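You operate a simulated robot arm through the tools that you are given. There is no shell and no other tool.

The job below is to be done with a simulated robot arm. You get a single attempt, and the scene is never put back.

Task
Stir the paint in the pot, then fill the tray to its yellow band.
Fine: stick back in the rack, pot back where it was. Set down upright: paint pot.

Only the result counts: the job must be done as asked and must still hold three seconds after the hand-in. Knocking over, shifting, dropping, spilling or breaking anything else fails it.

Robot
A 6-joint arm with a two-finger gripper, fixed in place. Base frame: the origin is on the floor under the middle of its stand, x ahead of it, y to its left, z up; the work surface is at about z = 860. Lengths are in mm, angles in degrees, forces in N, time in s.
It reaches about 1572 mm from its shoulder. Its first joint turns from -166.0 to 166.0 degrees. Payload 2.45 kg.
The tool frame sits at the grasp point between the pads (the TCP): z along the fingers, y along the line on which they close. The tips reach 20 mm beyond it. The gripper opens to 140 mm; its body begins 168 mm behind the TCP.
Orientation is that of the tool frame in the base frame, as [roll, pitch, yaw] about the fixed x, y, z axes, in that order (R = Rz(yaw) Ry(pitch) Rx(roll)). With the fingers straight down and closing along the base's y, the tool's x points along the base's -x, its y along +y and its z along -z.

Tools
- The arm moves only by the tool step_arm. Its argument "moves" is a list of rows, each a list of 6 numbers: the shift along the tool's x, y, z in cm, then the turn, a rotation vector about the tool's x, y, z in degrees. In form: [[dx, dy, dz, ax, ay, az], ...]. A call has 1 to 20 rows; each row shifts and turns the commanded pose from where the row before left it, along the tool's axes as they then stand. "fingers" is the finger opening in cm, from 0 to 14, set as the call begins (left out, the last holds). Rows are played at 5 a second. More than 50 mm and 8.6 degrees between two rows, or a gripper value outside its range, and nothing of the call is played. Where a pose cannot be reached the arm comes as near as it can. A force on the tool above 40 N (or 10 N above the force at the start of the call, whichever is more), or a blocked arm, ends the call early, and 0.2 s more pass. Each finger travels about 45 mm/s and halts on what it meets, pressing with about 44 N; the grip force reading is that of the motor and also rises with nothing between the fingers. The clock runs only during rows and for 0.2 s after the last one: add rows that do not move to give the fingers time. It gives the time, the measured TCP pose, the force on the tool (base axes), the opening and the grip force at its end, in the units of the frame above (readings bear some noise), with the torque about the TCP (base axes, N m) and any sound that the robot's microphone picked up.
- Cameras (640 x 400 px; columns grow to the right, rows downward): "scene" is fixed at [53.2, -647.2, 1530.8]; the picture's right is [0.54, -0.84, 0.00], its down [-0.37, -0.24, -0.90] and it looks along [0.75, 0.49, -0.44] (base axes); focal length 376 px, centre (320, 200). "wrist" rides on the gripper at [78, 11, -209] in the tool frame; the picture's right is [-0.14, 0.99, 0.00], its down [-0.92, -0.13, -0.37] and it looks along [-0.37, -0.05, 0.93] (tool axes); focal length 280 px, centre (320, 200). There is no depth. A picture from a camera that has moved, and an enlarged one, comes with that camera's place and axes in the base frame and with its lens.
- grab_frame(camera): a new picture of that camera. The clock stands still meanwhile.
- inspect(camera, box): a new picture of the part [left, top, right, bottom] of that camera's present view, enlarged. The clock stands still meanwhile.
- finish_job(): hands the job in; it is judged then, once.

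Places have to be worked out from the pictures, the camera data and where the tool is seen. Open the gripper and draw the arm clear of the work before you hand the job in, unless the task says otherwise.

The tools are called after "Request:" as name(argument=value, ...) on one line, values as JSON. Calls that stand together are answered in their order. step_arm: Moves the arm, as the interface text tells. Its arguments: {"type":"object","properties":{"moves":{"type":"array","items":{"type":"array","items":{"type":"number"}}},"fingers":{"type":"number"}},"required":["moves"]} The other tools are called the same way: grab_frame (camera) takes a picture; inspect (camera, box) takes an enlarged picture of a part of a camera's view; finish_job () hands the job in.

At the start:

```text
time_s: 0.0
tool_pos: [639.8, -262.8, 1297.2]
tcp_rot: [-179.9, 0.1, -179.9]
ft_force: [-0.2, 0.5, -0.4]
ft_torque: [-0.02, 0.01, 0.0]
finger_gap: 139.9
grasp_force: 0.1
```

scene: 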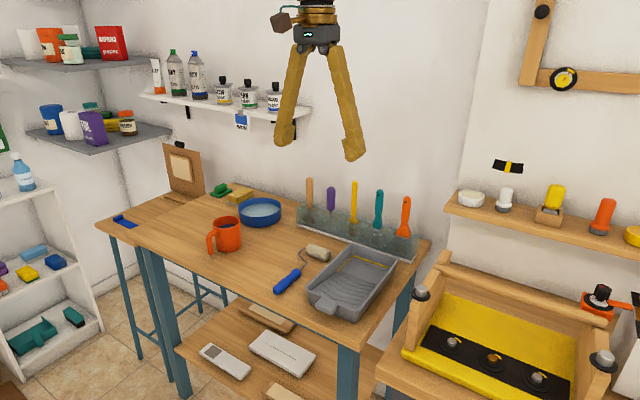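
wrist: 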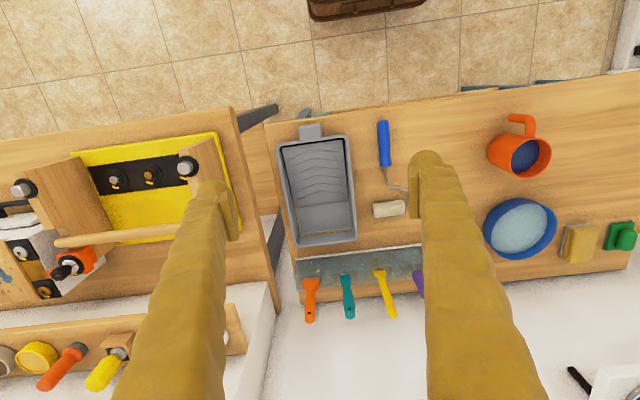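

I start by looking closely at the work surface from both cameras to identify the pot, the stick rack, and the tray.

Request:
inspect(camera="scene", box=[180, 160, 440, 330])

Request:
inspect(camera="scene", box=[280, 165, 440, 265])

Request:
inspect(camera="wrist", box=[260, 90, 640, 330])

```text
2.35 times, centred on (310, 245) of scene
camera zoom: at [53.2, -647.2, 1530.8], right [0.54, -0.84, 0.0], down [-0.37, -0.24, -0.9], along [0.75, 0.49, -0.44], focal length 884 px, centre (344, 94)
```

zoom: 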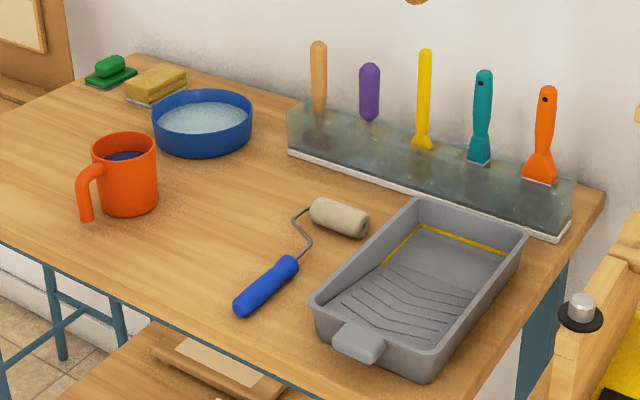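

```text
4.00 times, centred on (360, 215) of scene
camera zoom: at [53.2, -647.2, 1530.8], right [0.54, -0.84, 0.0], down [-0.37, -0.24, -0.9], along [0.75, 0.49, -0.44], focal length 1503 px, centre (160, 140)
```

zoom: 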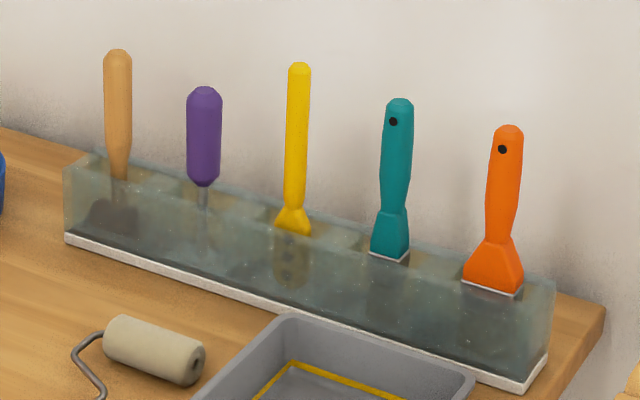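

```text
1.67 times, centred on (450, 210) of wrist
camera zoom: at [560.4, -252.0, 1506.5], right [0.14, 0.99, 0.0], down [0.92, -0.13, 0.37], along [0.37, -0.05, -0.93], focal length 467 px, centre (103, 183)
```

zoom: 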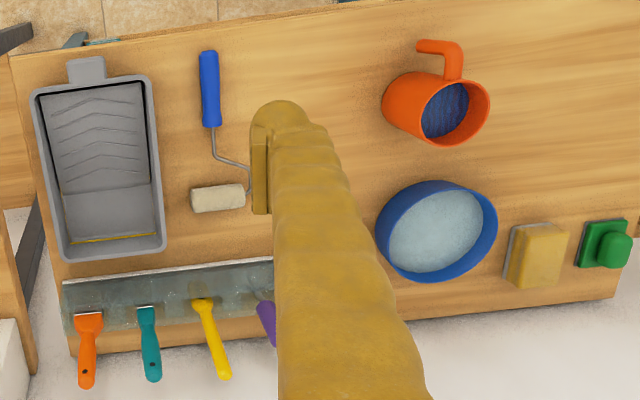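

The orange mug holds dark blue paint, and the yellow tool with a holed blade in the frosted rack looks like the stirring stick. I zoom in further on the stick, the pot and the tray to measure them.

Request:
inspect(camera="scene", box=[325, 170, 385, 245])

Request:
inspect(camera="scene", box=[195, 200, 275, 260])

Request:
inspect(camera="scene", box=[295, 235, 405, 330])

Request:
inspect(camera="wrist", box=[470, 100, 570, 190])

Request:
inspect(camera="wrist", box=[260, 110, 420, 330])

```text
5.33 times, centred on (355, 208) of scene
camera zoom: at [53.2, -647.2, 1530.8], right [0.54, -0.84, 0.0], down [-0.37, -0.24, -0.9], along [0.75, 0.49, -0.44], focal length 2004 px, centre (133, 160)
```

zoom: 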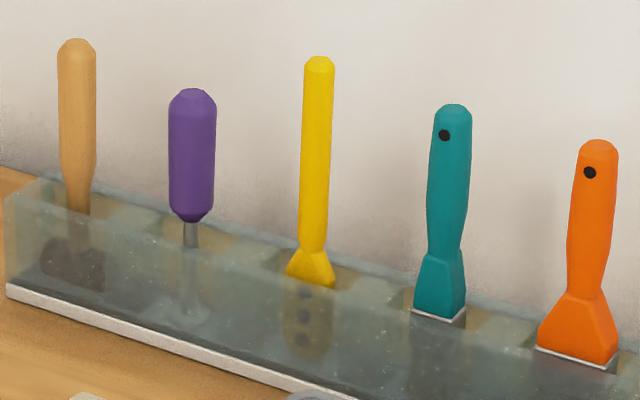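

```text
6.67 times, centred on (235, 230) of scene
camera zoom: at [53.2, -647.2, 1530.8], right [0.54, -0.84, 0.0], down [-0.37, -0.24, -0.9], along [0.75, 0.49, -0.44], focal length 2505 px, centre (887, 0)
```

zoom: 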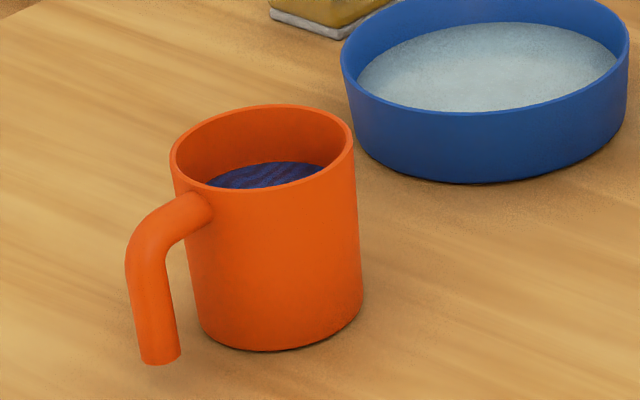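

```text
4.21 times, centred on (350, 282) of scene
camera zoom: at [53.2, -647.2, 1530.8], right [0.54, -0.84, 0.0], down [-0.37, -0.24, -0.9], along [0.75, 0.49, -0.44], focal length 1582 px, centre (194, -147)
```

zoom: 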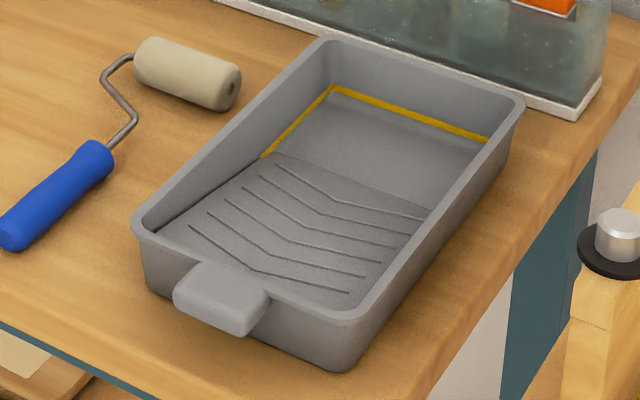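

```text
4.44 times, centred on (520, 145) of wrist
camera zoom: at [560.4, -252.0, 1506.5], right [0.14, 0.99, 0.0], down [0.92, -0.13, 0.37], along [0.37, -0.05, -0.93], focal length 1246 px, centre (-569, 444)
```

zoom: 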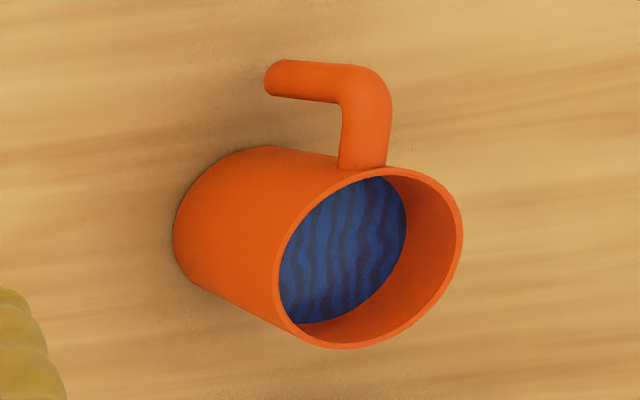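

```text
1.82 times, centred on (340, 220) of wrist
camera zoom: at [560.4, -252.0, 1506.5], right [0.14, 0.99, 0.0], down [0.92, -0.13, 0.37], along [0.37, -0.05, -0.93], focal length 510 px, centre (284, 164)
```

zoom: 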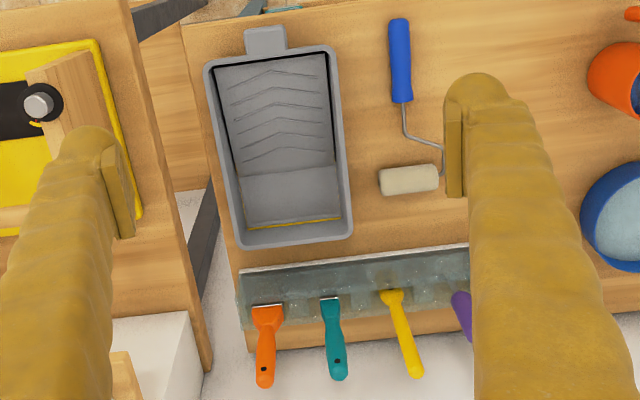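

Now I move the open gripper to a point above and in front of the rack, staying well above the tool tops, so the wrist camera can see the yellow stick from a second position.

Request:
step_arm(moves=[[-3.2, 1.82, 0.5, 0, 0, 0], [-3.2, 1.82, 0.5, 0, 0, 0], [-3.2, 1.82, 0.5, 0, 0, 0], [-3.2, 1.82, 0.5, 0, 0, 0], [-3.2, 1.82, 0.5, 0, 0, 0], [0, 0, 0, 0, 0, 0]])

Request:
grab_frame(camera="wrist")

Request:
grab_frame(camera="scene")

```text
time_s: 1.4
tool_pos: [799.3, -171.9, 1273.8]
tcp_rot: [180.0, 0.1, -180.0]
ft_force: [0.1, -0.2, 0.5]
ft_torque: [0.0, -0.02, 0.0]
finger_gap: 139.7
grasp_force: 0.2
```

```text
taken
camera wrist: at [720.5, -160.7, 1481.8], right [0.14, 0.99, 0.0], down [0.92, -0.13, 0.37], along [0.37, -0.05, -0.93], focal length 280 px, centre (320, 200)
```

wrist: 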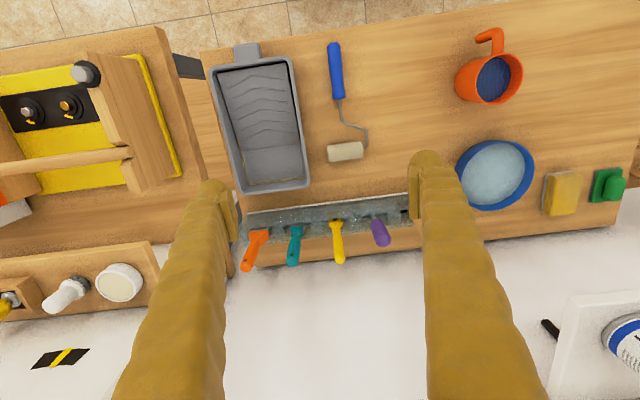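

```text
taken
```

scene: 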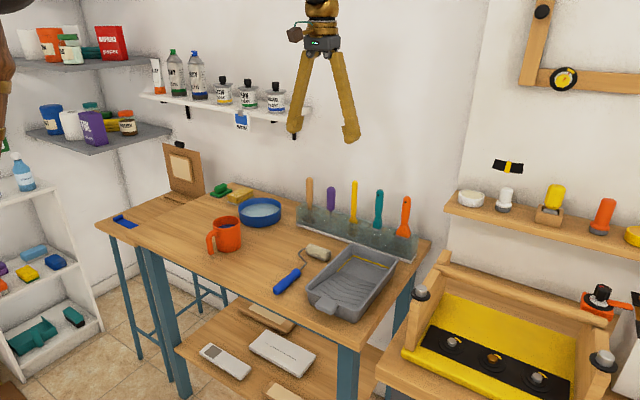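

The rack is now visible between the fingers. I zoom in on it to triangulate the yellow stick and see its slot and lean.

Request:
inspect(camera="wrist", box=[230, 180, 430, 290])

Request:
inspect(camera="wrist", box=[440, 20, 540, 120])

Request:
inspect(camera="wrist", box=[200, 35, 320, 205])

```text
3.20 times, centred on (330, 235) of wrist
camera zoom: at [720.5, -160.7, 1481.8], right [0.14, 0.99, 0.0], down [0.92, -0.13, 0.37], along [0.37, -0.05, -0.93], focal length 897 px, centre (288, 88)
```

zoom: 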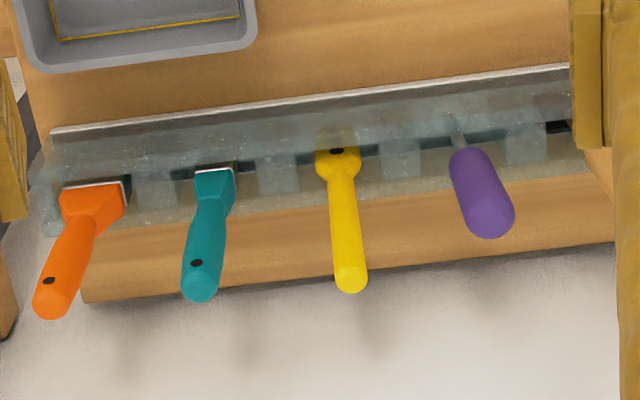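

```text
4.00 times, centred on (490, 70) of wrist
camera zoom: at [720.5, -160.7, 1481.8], right [0.14, 0.99, 0.0], down [0.92, -0.13, 0.37], along [0.37, -0.05, -0.93], focal length 1122 px, centre (-360, 720)
```

zoom: 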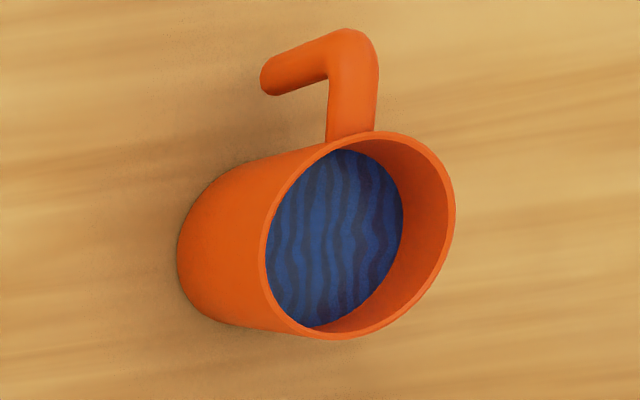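

```text
2.35 times, centred on (260, 120) of wrist
camera zoom: at [720.5, -160.7, 1481.8], right [0.14, 0.99, 0.0], down [0.92, -0.13, 0.37], along [0.37, -0.05, -0.93], focal length 660 px, centre (461, 388)
```

zoom: 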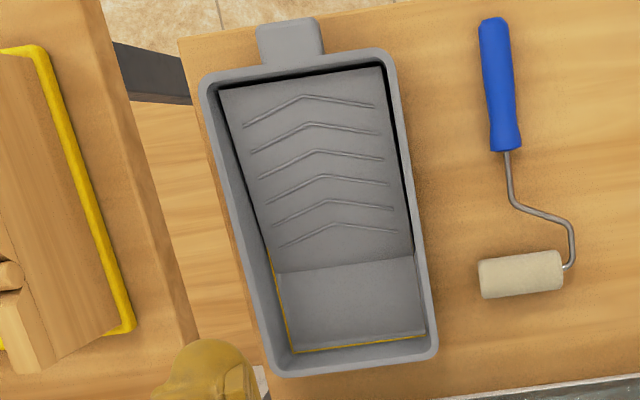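

The yellow stick stands roughly upright at about (985, -164, top z≈1090), with its teal and purple neighbours about 80 mm to either side. I narrow the fingers to about 5 cm and move to just above and in front of it to refine the measurement.

Request:
step_arm(moves=[[-2.7, 0.12, 1.6, 0, 0, 0], [-2.7, 0.12, 1.6, 0, 0, 0], [-2.7, 0.12, 1.6, 0, 0, 0], [-2.7, 0.12, 1.6, 0, 0, 0], [-2.7, 0.12, 1.6, 0, 0, 0], [-2.7, 0.12, 1.6, 0, 0, 0], [0, 0, 0, 0, 0, 0]], fingers=5)

Request:
grab_frame(camera="wrist")

Request:
grab_frame(camera="scene")

```text
time_s: 3.0
tool_pos: [962.5, -165.7, 1176.8]
tcp_rot: [-180.0, 0.1, -179.9]
ft_force: [0.1, -0.6, 0.0]
ft_torque: [0.0, -0.04, 0.03]
finger_gap: 49.9
grasp_force: 0.0
```

```text
taken
camera wrist: at [882.4, -154.6, 1386.1], right [0.14, 0.99, 0.0], down [0.92, -0.13, 0.37], along [0.37, -0.05, -0.93], focal length 280 px, centre (320, 200)
```

wrist: 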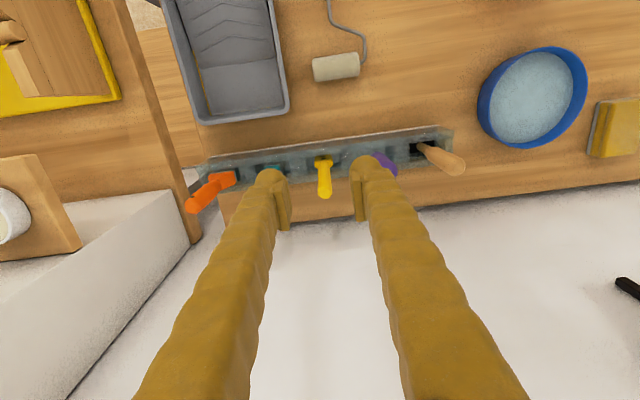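

```text
taken
```

scene: 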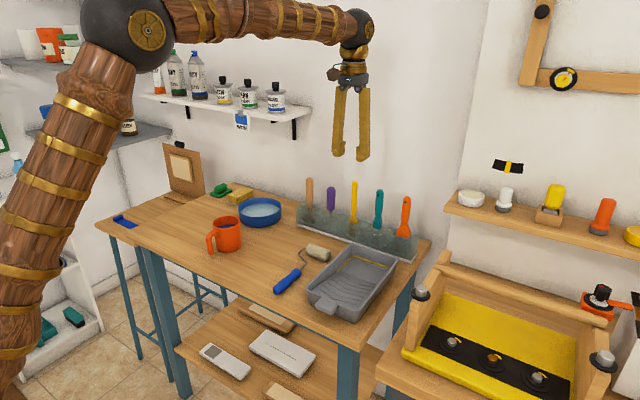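

Request:
inspect(camera="wrist", box=[280, 140, 380, 220])

Request:
inspect(camera="scene", box=[310, 60, 410, 240])

```text
5.00 times, centred on (330, 180) of wrist
camera zoom: at [882.4, -154.6, 1386.1], right [0.14, 0.99, 0.0], down [0.92, -0.13, 0.37], along [0.37, -0.05, -0.93], focal length 1402 px, centre (270, 300)
```

zoom: 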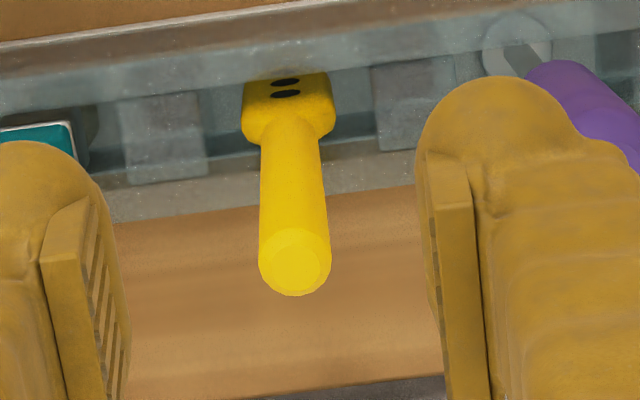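

```text
2.22 times, centred on (360, 150) of scene
camera zoom: at [53.2, -647.2, 1530.8], right [0.54, -0.84, 0.0], down [-0.37, -0.24, -0.9], along [0.75, 0.49, -0.44], focal length 835 px, centre (231, 311)
```

zoom: 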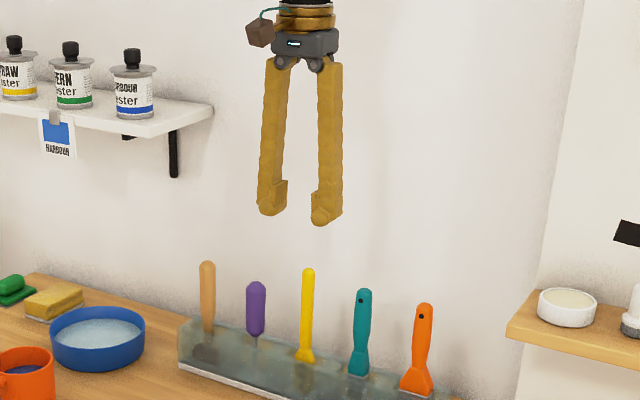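

The triangulated stick top is at (996, -164.5, z≈1076), and the stick is vertical. I set the opening to 4 cm, align above it, and lower until the tips are just around the top, then check.

Request:
step_arm(moves=[[-3.3, 0.1, 0, 0, 0, 0], [0, 0, 2.2, 0, 0, 0], [0, 0, 2.2, 0, 0, 0], [0, 0, 2.2, 0, 0, 0], [0, 0, 1.0, 0, 0, 0], [0, 0, 0, 0, 0, 0]], fingers=4)

Request:
grab_frame(camera="wrist")

Request:
inspect(camera="scene", box=[300, 100, 420, 250])

```text
time_s: 4.4
tool_pos: [996.4, -165.5, 1101.3]
tcp_rot: [180.0, 0.0, -180.0]
ft_force: [-0.4, 0.0, 0.1]
ft_torque: [-0.02, 0.03, -0.02]
finger_gap: 40.0
grasp_force: 0.0
```

```text
taken
camera wrist: at [916.5, -153.7, 1310.3], right [0.14, 0.99, 0.0], down [0.92, -0.13, 0.37], along [0.37, -0.05, -0.93], focal length 280 px, centre (320, 200)
```

wrist: 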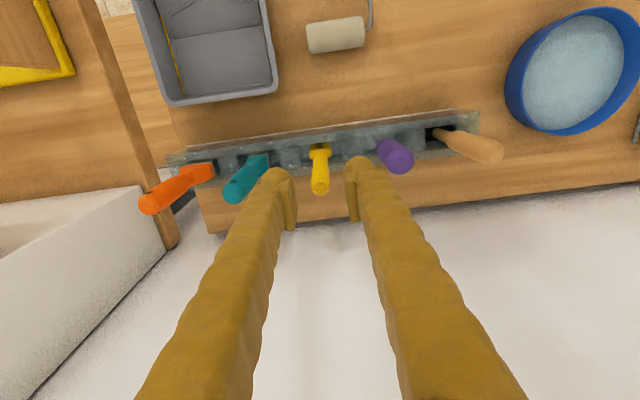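

```text
2.67 times, centred on (360, 175) of scene
camera zoom: at [53.2, -647.2, 1530.8], right [0.54, -0.84, 0.0], down [-0.37, -0.24, -0.9], along [0.75, 0.49, -0.44], focal length 1002 px, centre (213, 267)
```

zoom: 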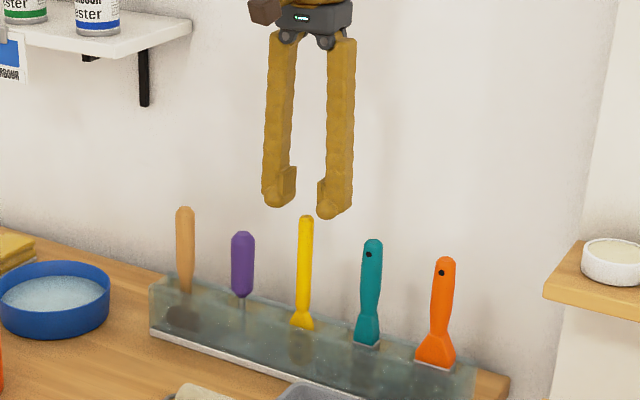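

The stick top sits centred between the fingers as predicted. I lower 5 cm onto the handle and then close the fingers.

Request:
step_arm(moves=[[0, 0, 1.3, 0, 0, 0], [0, 0, 1.3, 0, 0, 0], [0, 0, 1.3, 0, 0, 0], [0, 0, 1.2, 0, 0, 0], [0, 0, 0, 0, 0, 0]], fingers=4)

Request:
inspect(camera="scene", box=[310, 130, 410, 240])

Request:
inspect(camera="wrist", box=[220, 120, 440, 250])

```text
time_s: 5.6
tool_pos: [995.5, -162.2, 1049.5]
tcp_rot: [179.9, 0.0, -180.0]
ft_force: [0.6, -0.2, 0.1]
ft_torque: [-0.01, 0.02, 0.03]
finger_gap: 40.2
grasp_force: 0.0
```

```text
3.64 times, centred on (360, 185) of scene
camera zoom: at [53.2, -647.2, 1530.8], right [0.54, -0.84, 0.0], down [-0.37, -0.24, -0.9], along [0.75, 0.49, -0.44], focal length 1367 px, centre (174, 254)
```

zoom: 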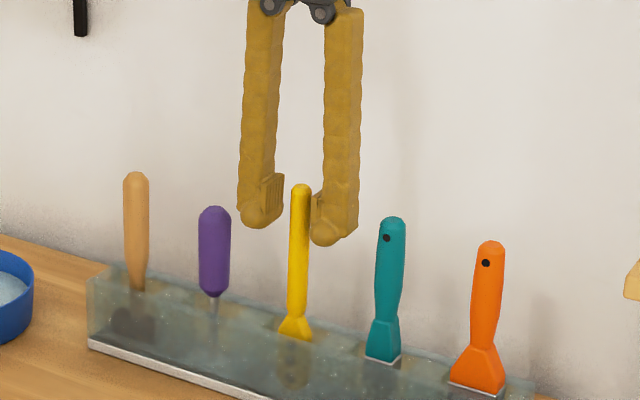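

```text
2.91 times, centred on (330, 185) of wrist
camera zoom: at [916.4, -152.2, 1259.2], right [0.14, 0.99, 0.0], down [0.92, -0.13, 0.37], along [0.37, -0.05, -0.93], focal length 816 px, centre (291, 244)
```

zoom: 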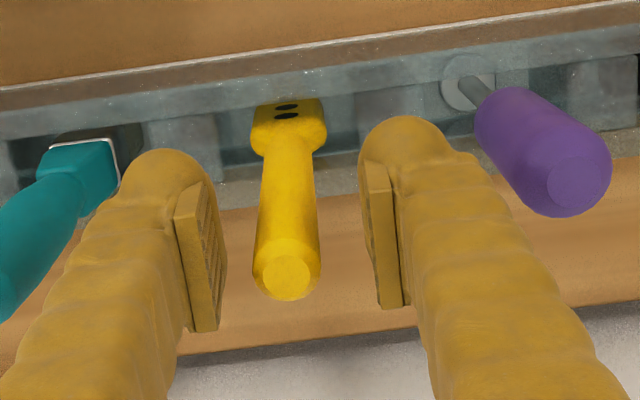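

The pads straddle the handle evenly. I close the fingers on it and give them time to settle.

Request:
step_arm(moves=[[0, 0, 0, 0, 0, 0], [0, 0, 0, 0, 0, 0], [0, 0, 0, 0, 0, 0], [0, 0, 0, 0, 0, 0], [0, 0, 0, 0, 0, 0]], fingers=0)

Request:
inspect(camera="wrist", box=[220, 120, 440, 250])

```text
time_s: 6.8
tool_pos: [997.2, -163.9, 1049.9]
tcp_rot: [180.0, 0.0, 180.0]
ft_force: [0.7, 0.5, -0.2]
ft_torque: [0.0, -0.06, 0.02]
finger_gap: 14.6
grasp_force: 40.6
```

```text
2.91 times, centred on (330, 185) of wrist
camera zoom: at [916.3, -152.1, 1259.3], right [0.14, 0.99, 0.0], down [0.92, -0.13, 0.37], along [0.37, -0.05, -0.93], focal length 816 px, centre (291, 244)
```

zoom: 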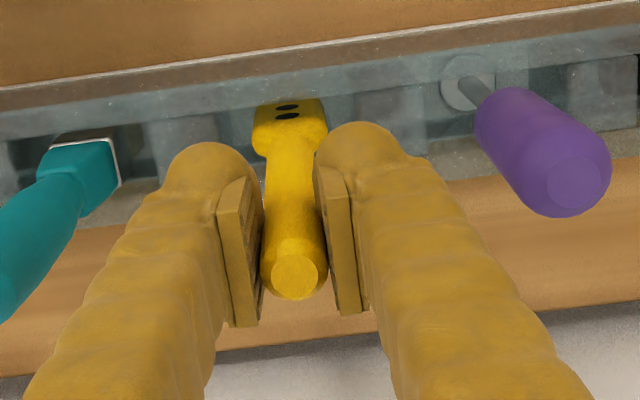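

The stick is gripped (gap 14.6 mm, TCP at 996.5, -164, 1050, which I'll use to return it). I lift it straight up out of the rack.

Request:
step_arm(moves=[[0, 0, -1, 0, 0, 0], [0, 0, -1.5, 0, 0, 0], [0, 0, -2, 0, 0, 0], [0, 0, -2.5, 0, 0, 0], [0, 0, -3, 0, 0, 0], [0, 0, -3, 0, 0, 0], [0, 0, -2, 0, 0, 0], [0, 0, 0, 0, 0, 0]])

Request:
inspect(camera="scene", box=[290, 80, 430, 260])

Request:
grab_frame(camera="wrist")

```text
time_s: 8.6
tool_pos: [995.1, -165.3, 1201.4]
tcp_rot: [-180.0, 0.0, 180.0]
ft_force: [-0.1, 0.6, 0.6]
ft_torque: [-0.01, 0.0, 0.02]
finger_gap: 14.6
grasp_force: 40.8
```

```text
2.22 times, centred on (360, 170) of scene
camera zoom: at [53.2, -647.2, 1530.8], right [0.54, -0.84, 0.0], down [-0.37, -0.24, -0.9], along [0.75, 0.49, -0.44], focal length 835 px, centre (231, 267)
```

zoom: 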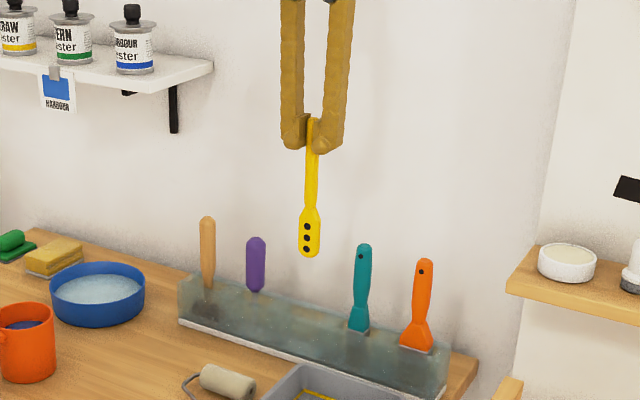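

```text
taken
camera wrist: at [916.0, -154.4, 1410.2], right [0.14, 0.99, 0.0], down [0.92, -0.13, 0.37], along [0.37, -0.05, -0.93], focal length 280 px, centre (320, 200)
```

wrist: 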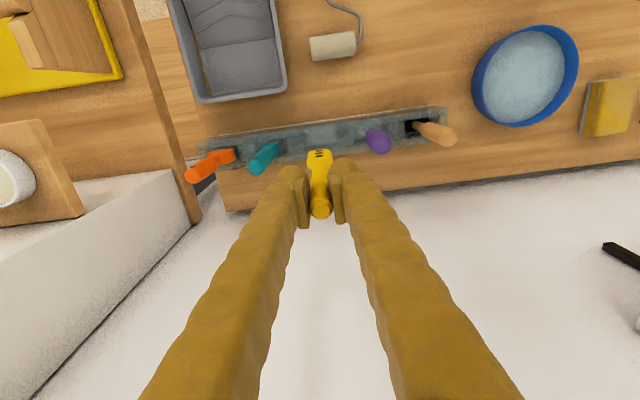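

The stirring stick is out, straight below the pads, with its lower end about 174 mm below the TCP. I carry it away from the rack and over the pot, keeping the blade well above the rim.

Request:
step_arm(moves=[[2, 0, 0, 0, 0, 0], [3.4, 0, 0, 0, 0, 0], [3.4, 0, 0, 0, 0, 0], [3.4, 1, 0, 0, 0, 0], [3, 2, 0, 0, 0, 0], [2, 3.5, 0, 0, 0, 0], [1.5, 4, 0, 0, 0, 0], [1.5, 4, 0, 0, 0, 0], [1.5, 4, 0, 0, 0, 0], [1.2, 4, 0, 0, 0, 0], [1, 4, 0, 0, 0, 0], [0.7, 3, 0, 0, 0, 0], [0, 2, 0, 0, 0, 0], [0, 0, 0, 0, 0, 0]])

Request:
grab_frame(camera="wrist")

Request:
grab_frame(camera="scene")

```text
time_s: 11.6
tool_pos: [748.0, 150.5, 1199.1]
tcp_rot: [180.0, -0.1, -179.9]
ft_force: [0.0, 0.7, -0.6]
ft_torque: [-0.02, -0.03, -0.03]
finger_gap: 14.8
grasp_force: 40.8
```

```text
taken
camera wrist: at [668.4, 162.8, 1407.6], right [0.14, 0.99, 0.0], down [0.92, -0.13, 0.37], along [0.37, -0.05, -0.93], focal length 280 px, centre (320, 200)
```

wrist: 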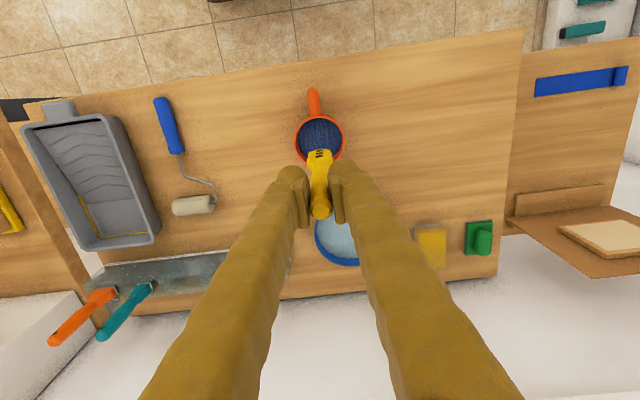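

```text
taken
```

scene: 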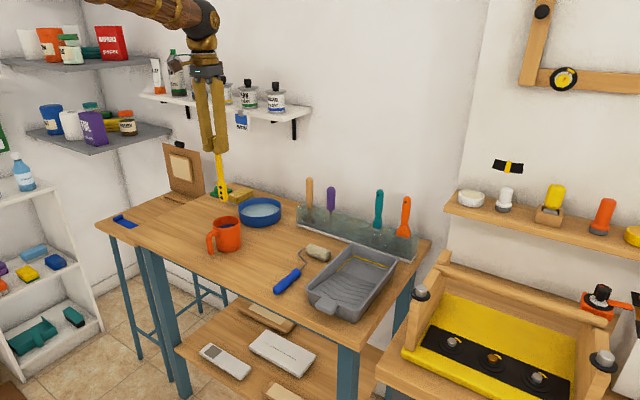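

Request:
inspect(camera="wrist", box=[280, 80, 360, 220])

Request:
inspect(camera="scene", box=[180, 130, 270, 260])

Request:
inspect(camera="wrist", box=[280, 80, 360, 170])

```text
2.86 times, centred on (320, 150) of wrist
camera zoom: at [668.4, 162.8, 1407.6], right [0.14, 0.99, 0.0], down [0.92, -0.13, 0.37], along [0.37, -0.05, -0.93], focal length 801 px, centre (320, 343)
```

zoom: 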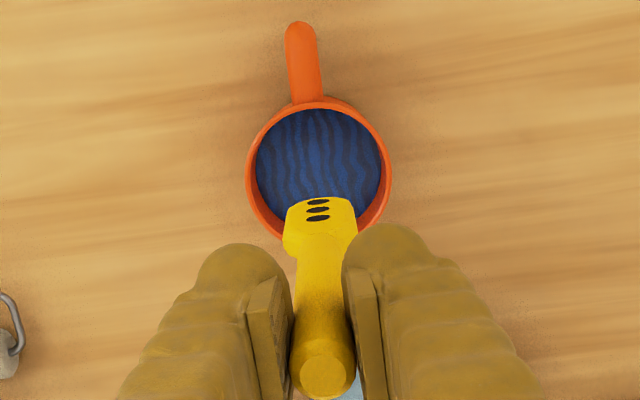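

```text
3.08 times, centred on (225, 195) of scene
camera zoom: at [53.2, -647.2, 1530.8], right [0.54, -0.84, 0.0], down [-0.37, -0.24, -0.9], along [0.75, 0.49, -0.44], focal length 1156 px, centre (612, 215)
```

zoom: 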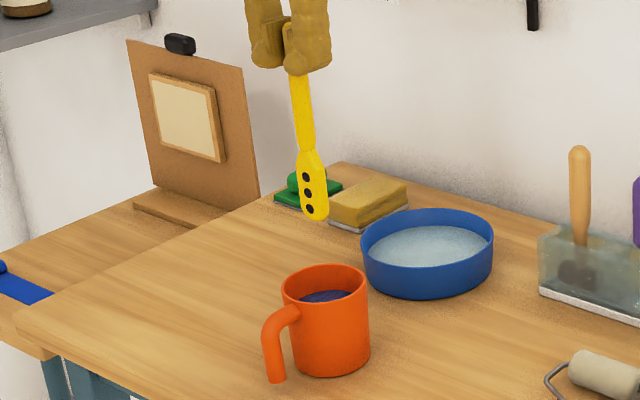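

```text
4.44 times, centred on (320, 125) of wrist
camera zoom: at [668.4, 162.8, 1407.6], right [0.14, 0.99, 0.0], down [0.92, -0.13, 0.37], along [0.37, -0.05, -0.93], focal length 1246 px, centre (320, 533)
```

zoom: 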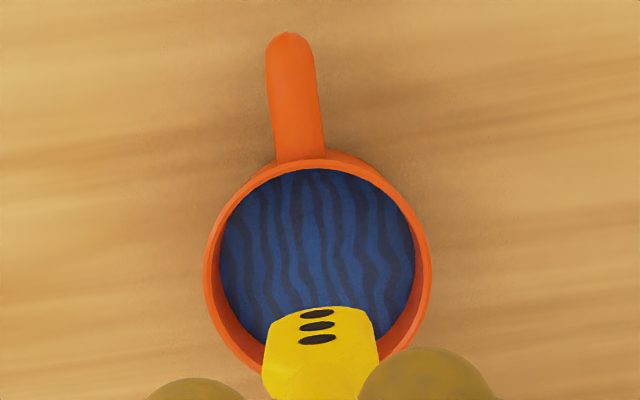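

The pot's rim centre comes out at about (747, 152, z≈950), outer diameter about 83 mm, handle straight along -x, paint about 29 mm below the rim. The blade tip is about 172 mm below the TCP, so I lower gently on the pot axis until the tip is about 15 mm above the pot floor.

Request:
step_arm(moves=[[0, 0.15, 1.5, 0, 0, 0], [0, 0, 2, 0, 0, 0], [0, 0, 2, 0, 0, 0], [0, 0, 2, 0, 0, 0], [0, 0, 1.6, 0, 0, 0], [0, 0, 1.3, 0, 0, 0], [0, 0, 1.2, 0, 0, 0], [0, 0, 1.0, 0, 0, 0], [0, 0, 1.0, 0, 0, 0], [0, 0, 0.7, 0, 0, 0], [0, 0, 0, 0, 0, 0]])

Request:
inspect(camera="scene", box=[180, 130, 270, 260])

Request:
inspect(camera="wrist", box=[260, 80, 380, 230])

```text
time_s: 14.0
tool_pos: [750.0, 152.1, 1056.1]
tcp_rot: [-180.0, 0.0, -180.0]
ft_force: [0.1, 0.5, 0.1]
ft_torque: [0.01, 0.02, -0.01]
finger_gap: 14.6
grasp_force: 40.5
```

```text
3.08 times, centred on (225, 195) of scene
camera zoom: at [53.2, -647.2, 1530.8], right [0.54, -0.84, 0.0], down [-0.37, -0.24, -0.9], along [0.75, 0.49, -0.44], focal length 1156 px, centre (612, 215)
```

zoom: 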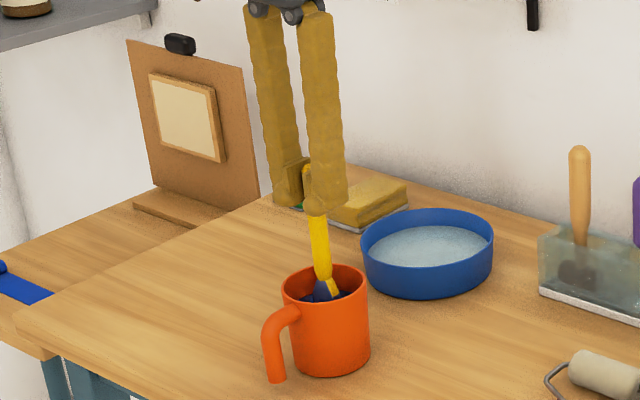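

```text
2.67 times, centred on (320, 155) of wrist
camera zoom: at [670.1, 163.4, 1265.2], right [0.14, 0.99, 0.0], down [0.92, -0.13, 0.37], along [0.37, -0.05, -0.93], focal length 748 px, centre (320, 320)
```

zoom: 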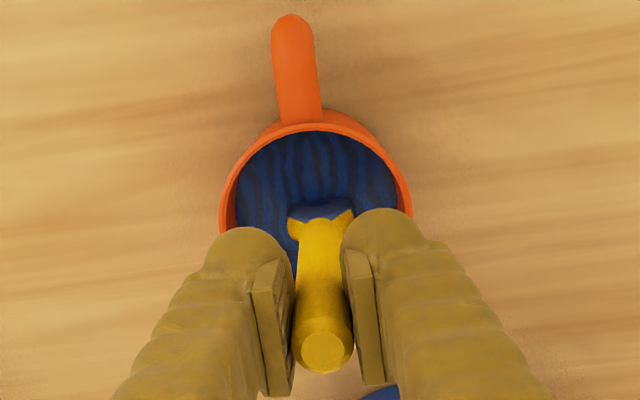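

The blade is in the paint with no contact force. I now stir with a first slow circle of 13–14 mm radius, and check the forces.

Request:
step_arm(moves=[[0.7, 0, 0, 0, 0, 0], [0.7, 0, 0, 0, 0, 0], [-0.267, 0.823, 0, 0, 0, 0], [-0.7, 0.508, 0, 0, 0, 0], [-0.865, 0, 0, 0, 0, 0], [-0.7, -0.508, 0, 0, 0, 0], [-0.267, -0.823, 0, 0, 0, 0], [0.267, -0.823, 0, 0, 0, 0], [0.7, -0.508, 0, 0, 0, 0], [0.865, 0, 0, 0, 0, 0], [0.7, 0.508, 0, 0, 0, 0], [0.267, 0.823, 0, 0, 0, 0]])

Request:
inspect(camera="wrist", box=[260, 80, 380, 230])

Request:
inspect(camera="scene", box=[180, 160, 270, 260])

```text
time_s: 16.6
tool_pos: [734.9, 152.7, 1056.1]
tcp_rot: [-180.0, 0.0, -179.9]
ft_force: [0.9, -0.5, -0.6]
ft_torque: [0.0, 0.01, 0.0]
finger_gap: 14.7
grasp_force: 40.8
```

```text
2.67 times, centred on (320, 155) of wrist
camera zoom: at [655.7, 163.7, 1265.1], right [0.14, 0.99, 0.0], down [0.92, -0.13, 0.37], along [0.37, -0.05, -0.93], focal length 748 px, centre (320, 320)
```

zoom: 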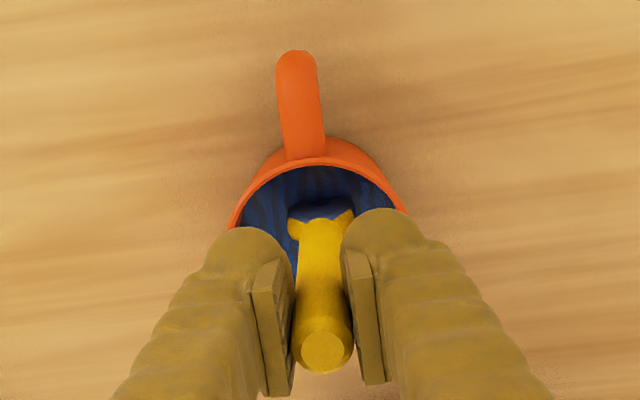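

```text
4.00 times, centred on (225, 210) of scene
camera zoom: at [53.2, -647.2, 1530.8], right [0.54, -0.84, 0.0], down [-0.37, -0.24, -0.9], along [0.75, 0.49, -0.44], focal length 1503 px, centre (700, 160)
```

zoom: 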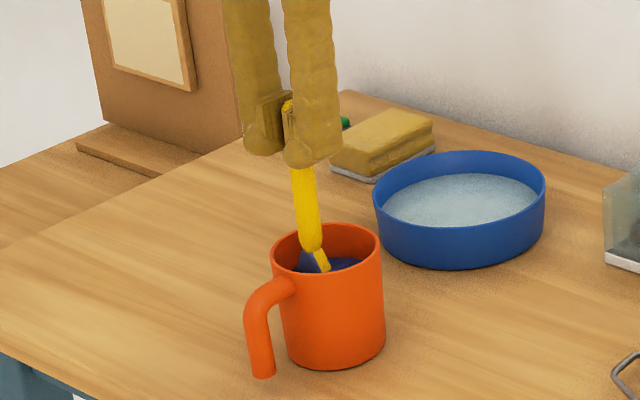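

The circle ran free of contact and the pot hasn't moved; some streaks remain. I continue with two more turns per call.

Request:
step_arm(moves=[[-0.267, 0.823, 0, 0, 0, 0], [-0.7, 0.508, 0, 0, 0, 0], [-0.865, 0, 0, 0, 0, 0], [-0.7, -0.508, 0, 0, 0, 0], [-0.267, -0.823, 0, 0, 0, 0], [0.267, -0.823, 0, 0, 0, 0], [0.7, -0.508, 0, 0, 0, 0], [0.865, 0, 0, 0, 0, 0], [0.7, 0.508, 0, 0, 0, 0], [0.267, 0.823, 0, 0, 0, 0], [-0.267, 0.823, 0, 0, 0, 0], [-0.7, 0.508, 0, 0, 0, 0], [-0.865, 0, 0, 0, 0, 0], [-0.7, -0.508, 0, 0, 0, 0], [-0.267, -0.823, 0, 0, 0, 0], [0.267, -0.823, 0, 0, 0, 0], [0.7, -0.508, 0, 0, 0, 0], [0.865, 0, 0, 0, 0, 0], [0.7, 0.508, 0, 0, 0, 0], [0.267, 0.823, 0, 0, 0, 0]])

Request:
step_arm(moves=[[-0.267, 0.823, 0, 0, 0, 0], [-0.7, 0.508, 0, 0, 0, 0], [-0.865, 0, 0, 0, 0, 0], [-0.7, -0.508, 0, 0, 0, 0], [-0.267, -0.823, 0, 0, 0, 0], [0.267, -0.823, 0, 0, 0, 0], [0.7, -0.508, 0, 0, 0, 0], [0.865, 0, 0, 0, 0, 0], [0.7, 0.508, 0, 0, 0, 0], [0.267, 0.823, 0, 0, 0, 0], [-0.267, 0.823, 0, 0, 0, 0], [-0.7, 0.508, 0, 0, 0, 0], [-0.865, 0, 0, 0, 0, 0], [-0.7, -0.508, 0, 0, 0, 0], [-0.267, -0.823, 0, 0, 0, 0], [0.267, -0.823, 0, 0, 0, 0], [0.7, -0.508, 0, 0, 0, 0], [0.865, 0, 0, 0, 0, 0], [0.7, 0.508, 0, 0, 0, 0], [0.267, 0.823, 0, 0, 0, 0]])

Request:
inspect(camera="wrist", box=[260, 80, 380, 230])

Request:
inspect(camera="scene", box=[180, 160, 270, 260])

```text
time_s: 20.8
tool_pos: [733.7, 152.0, 1056.3]
tcp_rot: [180.0, 0.0, -180.0]
ft_force: [0.5, 0.9, -1.0]
ft_torque: [0.01, 0.04, 0.04]
finger_gap: 14.8
grasp_force: 40.6
```

```text
time_s: 25.0
tool_pos: [736.0, 151.7, 1056.8]
tcp_rot: [179.9, 0.0, -179.9]
ft_force: [-0.1, 0.3, 0.2]
ft_torque: [-0.03, -0.02, 0.0]
finger_gap: 14.6
grasp_force: 40.5
```

```text
2.67 times, centred on (320, 155) of wrist
camera zoom: at [655.3, 163.5, 1265.5], right [0.14, 0.99, 0.0], down [0.92, -0.13, 0.37], along [0.37, -0.05, -0.93], focal length 748 px, centre (320, 320)
```

zoom: 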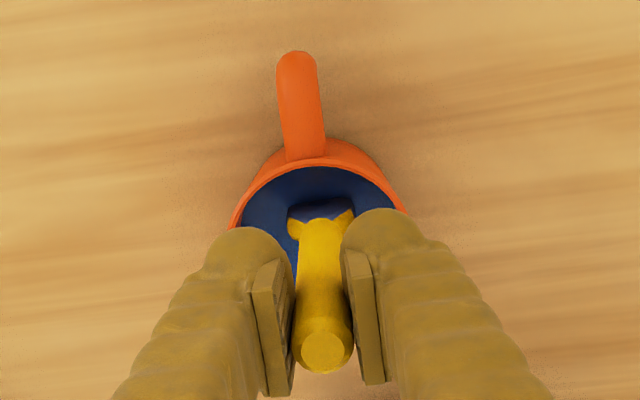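

```text
4.00 times, centred on (225, 210) of scene
camera zoom: at [53.2, -647.2, 1530.8], right [0.54, -0.84, 0.0], down [-0.37, -0.24, -0.9], along [0.75, 0.49, -0.44], focal length 1503 px, centre (700, 160)
```

zoom: 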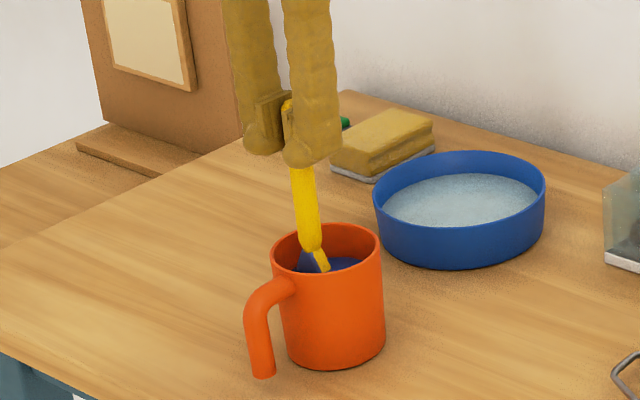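

The streaks have gone and the paint looks uniform. I add two more turns for margin and come back to the centre of the pot.

Request:
step_arm(moves=[[-0.267, 0.823, 0, 0, 0, 0], [-0.7, 0.508, 0, 0, 0, 0], [-0.865, 0, 0, 0, 0, 0], [-0.7, -0.508, 0, 0, 0, 0], [-0.267, -0.823, 0, 0, 0, 0], [0.267, -0.823, 0, 0, 0, 0], [0.7, -0.508, 0, 0, 0, 0], [0.865, 0, 0, 0, 0, 0], [0.7, 0.508, 0, 0, 0, 0], [0.267, 0.823, 0, 0, 0, 0], [-0.267, 0.823, 0, 0, 0, 0], [-0.7, 0.508, 0, 0, 0, 0], [-0.865, 0, 0, 0, 0, 0], [-0.7, -0.508, 0, 0, 0, 0], [-0.267, -0.823, 0, 0, 0, 0], [0.267, -0.823, 0, 0, 0, 0], [0.7, -0.508, 0, 0, 0, 0], [0.865, 0, 0, 0, 0, 0], [0.7, 0.508, 0, 0, 0, 0], [0.267, 0.823, 0, 0, 0, 0]])

Request:
step_arm(moves=[[-0.5, 0, 0, 0, 0, 0], [-0.5, 0, 0, 0, 0, 0], [-0.3, 0, 0, 0, 0, 0], [0, 0, 0, 0, 0, 0], [0, 0, -0.8, 0, 0, 0], [0, 0, -0.8, 0, 0, 0], [0, 0, -0.8, 0, 0, 0], [0, 0, -0.8, 0, 0, 0], [0, 0, -0.8, 0, 0, 0], [0, 0, -0.8, 0, 0, 0], [0, 0, -0.8, 0, 0, 0], [0, 0, 0, 0, 0, 0], [0, 0, 0, 0, 0, 0], [0, 0, 0, 0, 0, 0], [0, 0, 0, 0, 0, 0], [0, 0, 0, 0, 0, 0]])

Request:
inspect(camera="scene", box=[180, 130, 270, 260])

Request:
inspect(camera="wrist", box=[260, 80, 380, 230])

```text
time_s: 29.2
tool_pos: [736.2, 153.2, 1056.9]
tcp_rot: [-179.9, -0.1, -180.0]
ft_force: [-0.5, -0.7, 0.5]
ft_torque: [-0.01, 0.01, 0.03]
finger_gap: 15.0
grasp_force: 40.8
```

```text
time_s: 32.6
tool_pos: [747.7, 152.8, 1112.8]
tcp_rot: [180.0, 0.0, -179.9]
ft_force: [-0.9, 0.1, -0.8]
ft_torque: [0.0, 0.03, 0.03]
finger_gap: 14.8
grasp_force: 40.6
```

```text
3.08 times, centred on (225, 195) of scene
camera zoom: at [53.2, -647.2, 1530.8], right [0.54, -0.84, 0.0], down [-0.37, -0.24, -0.9], along [0.75, 0.49, -0.44], focal length 1156 px, centre (612, 215)
```

zoom: 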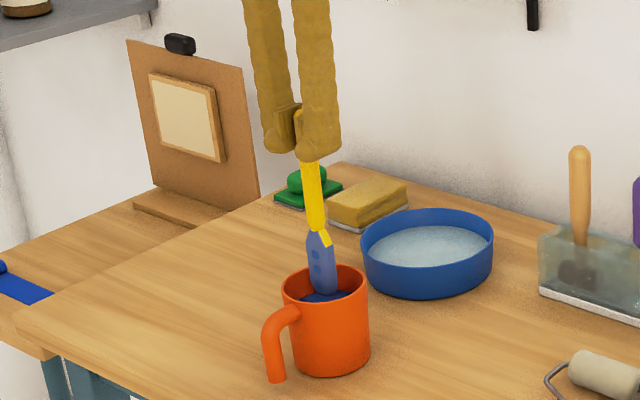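

```text
2.67 times, centred on (320, 155) of wrist
camera zoom: at [668.7, 163.3, 1322.2], right [0.14, 0.99, 0.0], down [0.92, -0.13, 0.37], along [0.37, -0.05, -0.93], focal length 748 px, centre (320, 320)
```

zoom: 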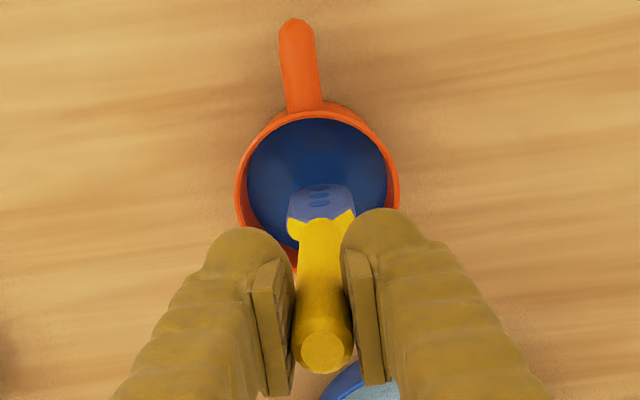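

The blade is coated in blue and its tip is still just below the rim. I hold it here for several seconds so any drips fall back into the pot.

Request:
step_arm(moves=[[0, 0, 0, 0, 0, 0], [0, 0, 0, 0, 0, 0], [0, 0, 0, 0, 0, 0], [0, 0, 0, 0, 0, 0], [0, 0, 0, 0, 0, 0], [0, 0, 0, 0, 0, 0], [0, 0, 0, 0, 0, 0], [0, 0, 0, 0, 0, 0], [0, 0, 0, 0, 0, 0], [0, 0, 0, 0, 0, 0], [0, 0, 0, 0, 0, 0], [0, 0, 0, 0, 0, 0], [0, 0, 0, 0, 0, 0], [0, 0, 0, 0, 0, 0], [0, 0, 0, 0, 0, 0], [0, 0, 0, 0, 0, 0], [0, 0, 0, 0, 0, 0], [0, 0, 0, 0, 0, 0], [0, 0, 0, 0, 0, 0], [0, 0, 0, 0, 0, 0]])

Request:
step_arm(moves=[[0, 0, 0, 0, 0, 0], [0, 0, 0, 0, 0, 0], [0, 0, 0, 0, 0, 0], [0, 0, 0, 0, 0, 0], [0, 0, 0, 0, 0, 0], [0, 0, 0, 0, 0, 0], [0, 0, 0, 0, 0, 0], [0, 0, 0, 0, 0, 0], [0, 0, 0, 0, 0, 0], [0, 0, 0, 0, 0, 0], [0, 0, 0, 0, 0, 0], [0, 0, 0, 0, 0, 0], [0, 0, 0, 0, 0, 0], [0, 0, 0, 0, 0, 0], [0, 0, 0, 0, 0, 0], [0, 0, 0, 0, 0, 0], [0, 0, 0, 0, 0, 0], [0, 0, 0, 0, 0, 0], [0, 0, 0, 0, 0, 0], [0, 0, 0, 0, 0, 0]])

Request:
inspect(camera="scene", box=[190, 170, 260, 260])

Request:
inspect(camera="wrist", box=[280, 100, 360, 190])

```text
time_s: 36.8
tool_pos: [748.6, 152.4, 1113.5]
tcp_rot: [179.9, 0.0, -179.9]
ft_force: [0.5, 0.4, -0.4]
ft_torque: [-0.05, 0.02, 0.0]
finger_gap: 14.9
grasp_force: 40.6
```

```text
time_s: 41.0
tool_pos: [748.9, 152.5, 1114.2]
tcp_rot: [180.0, 0.0, -180.0]
ft_force: [-0.4, -0.6, -0.1]
ft_torque: [0.04, 0.01, 0.02]
finger_gap: 14.7
grasp_force: 41.1
```

```text
4.44 times, centred on (225, 215) of scene
camera zoom: at [53.2, -647.2, 1530.8], right [0.54, -0.84, 0.0], down [-0.37, -0.24, -0.9], along [0.75, 0.49, -0.44], focal length 1670 px, centre (742, 133)
```

zoom: 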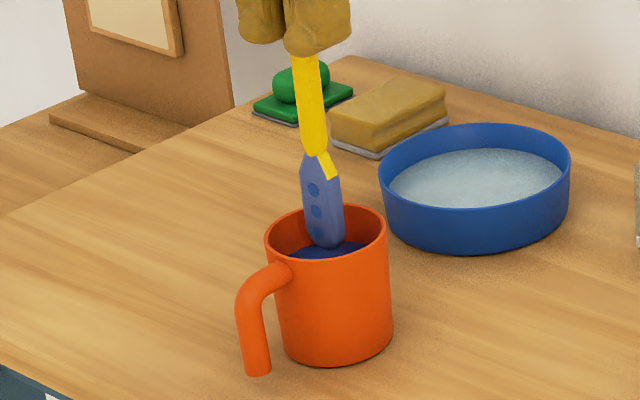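

```text
4.44 times, centred on (320, 145) of wrist
camera zoom: at [668.7, 163.3, 1322.2], right [0.14, 0.99, 0.0], down [0.92, -0.13, 0.37], along [0.37, -0.05, -0.93], focal length 1246 px, centre (320, 444)
```

zoom: 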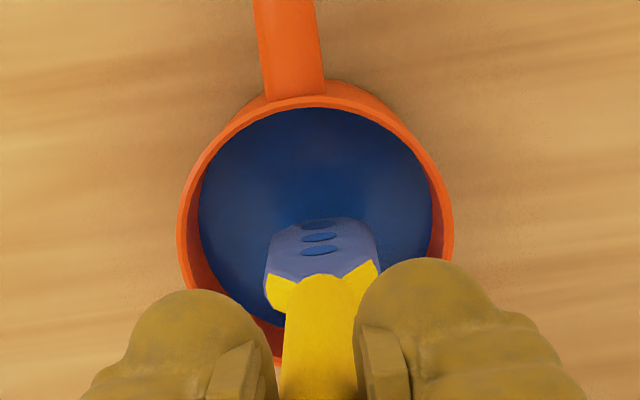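

No drips are visible and the paint is uniform. I raise the stick clear of the rim slowly and pause once more above the pot to check for drips.

Request:
step_arm(moves=[[0, 0, -0.7, 0, 0, 0], [0, 0, -0.7, 0, 0, 0], [0, 0, -0.7, 0, 0, 0], [0, 0, -0.7, 0, 0, 0], [0, 0, -0.7, 0, 0, 0], [0, 0, -1, 0, 0, 0], [0, 0, -1.2, 0, 0, 0], [0, 0, -1.5, 0, 0, 0], [0, 0, -1.5, 0, 0, 0], [0, 0, 0, 0, 0, 0], [0, 0, 0, 0, 0, 0], [0, 0, 0, 0, 0, 0], [0, 0, 0, 0, 0, 0], [0, 0, 0, 0, 0, 0], [0, 0, 0, 0, 0, 0], [0, 0, 0, 0, 0, 0], [0, 0, 0, 0, 0, 0], [0, 0, 0, 0, 0, 0]])

Request:
inspect(camera="scene", box=[180, 130, 270, 260])

Request:
inspect(camera="wrist", box=[280, 80, 360, 220])

```text
time_s: 44.8
tool_pos: [746.7, 151.8, 1199.0]
tcp_rot: [179.9, 0.0, 180.0]
ft_force: [0.3, 0.4, -0.1]
ft_torque: [0.01, -0.02, 0.0]
finger_gap: 14.7
grasp_force: 40.9
```

```text
3.08 times, centred on (225, 195) of scene
camera zoom: at [53.2, -647.2, 1530.8], right [0.54, -0.84, 0.0], down [-0.37, -0.24, -0.9], along [0.75, 0.49, -0.44], focal length 1156 px, centre (612, 215)
```

zoom: 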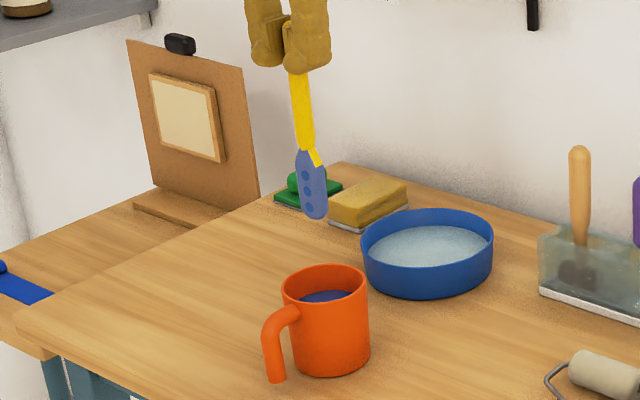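

```text
2.86 times, centred on (320, 150) of wrist
camera zoom: at [668.4, 162.9, 1409.0], right [0.14, 0.99, 0.0], down [0.92, -0.13, 0.37], along [0.37, -0.05, -0.93], focal length 801 px, centre (320, 343)
```

zoom: 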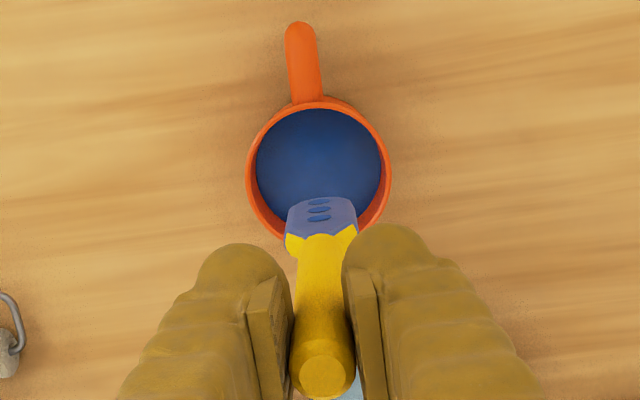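

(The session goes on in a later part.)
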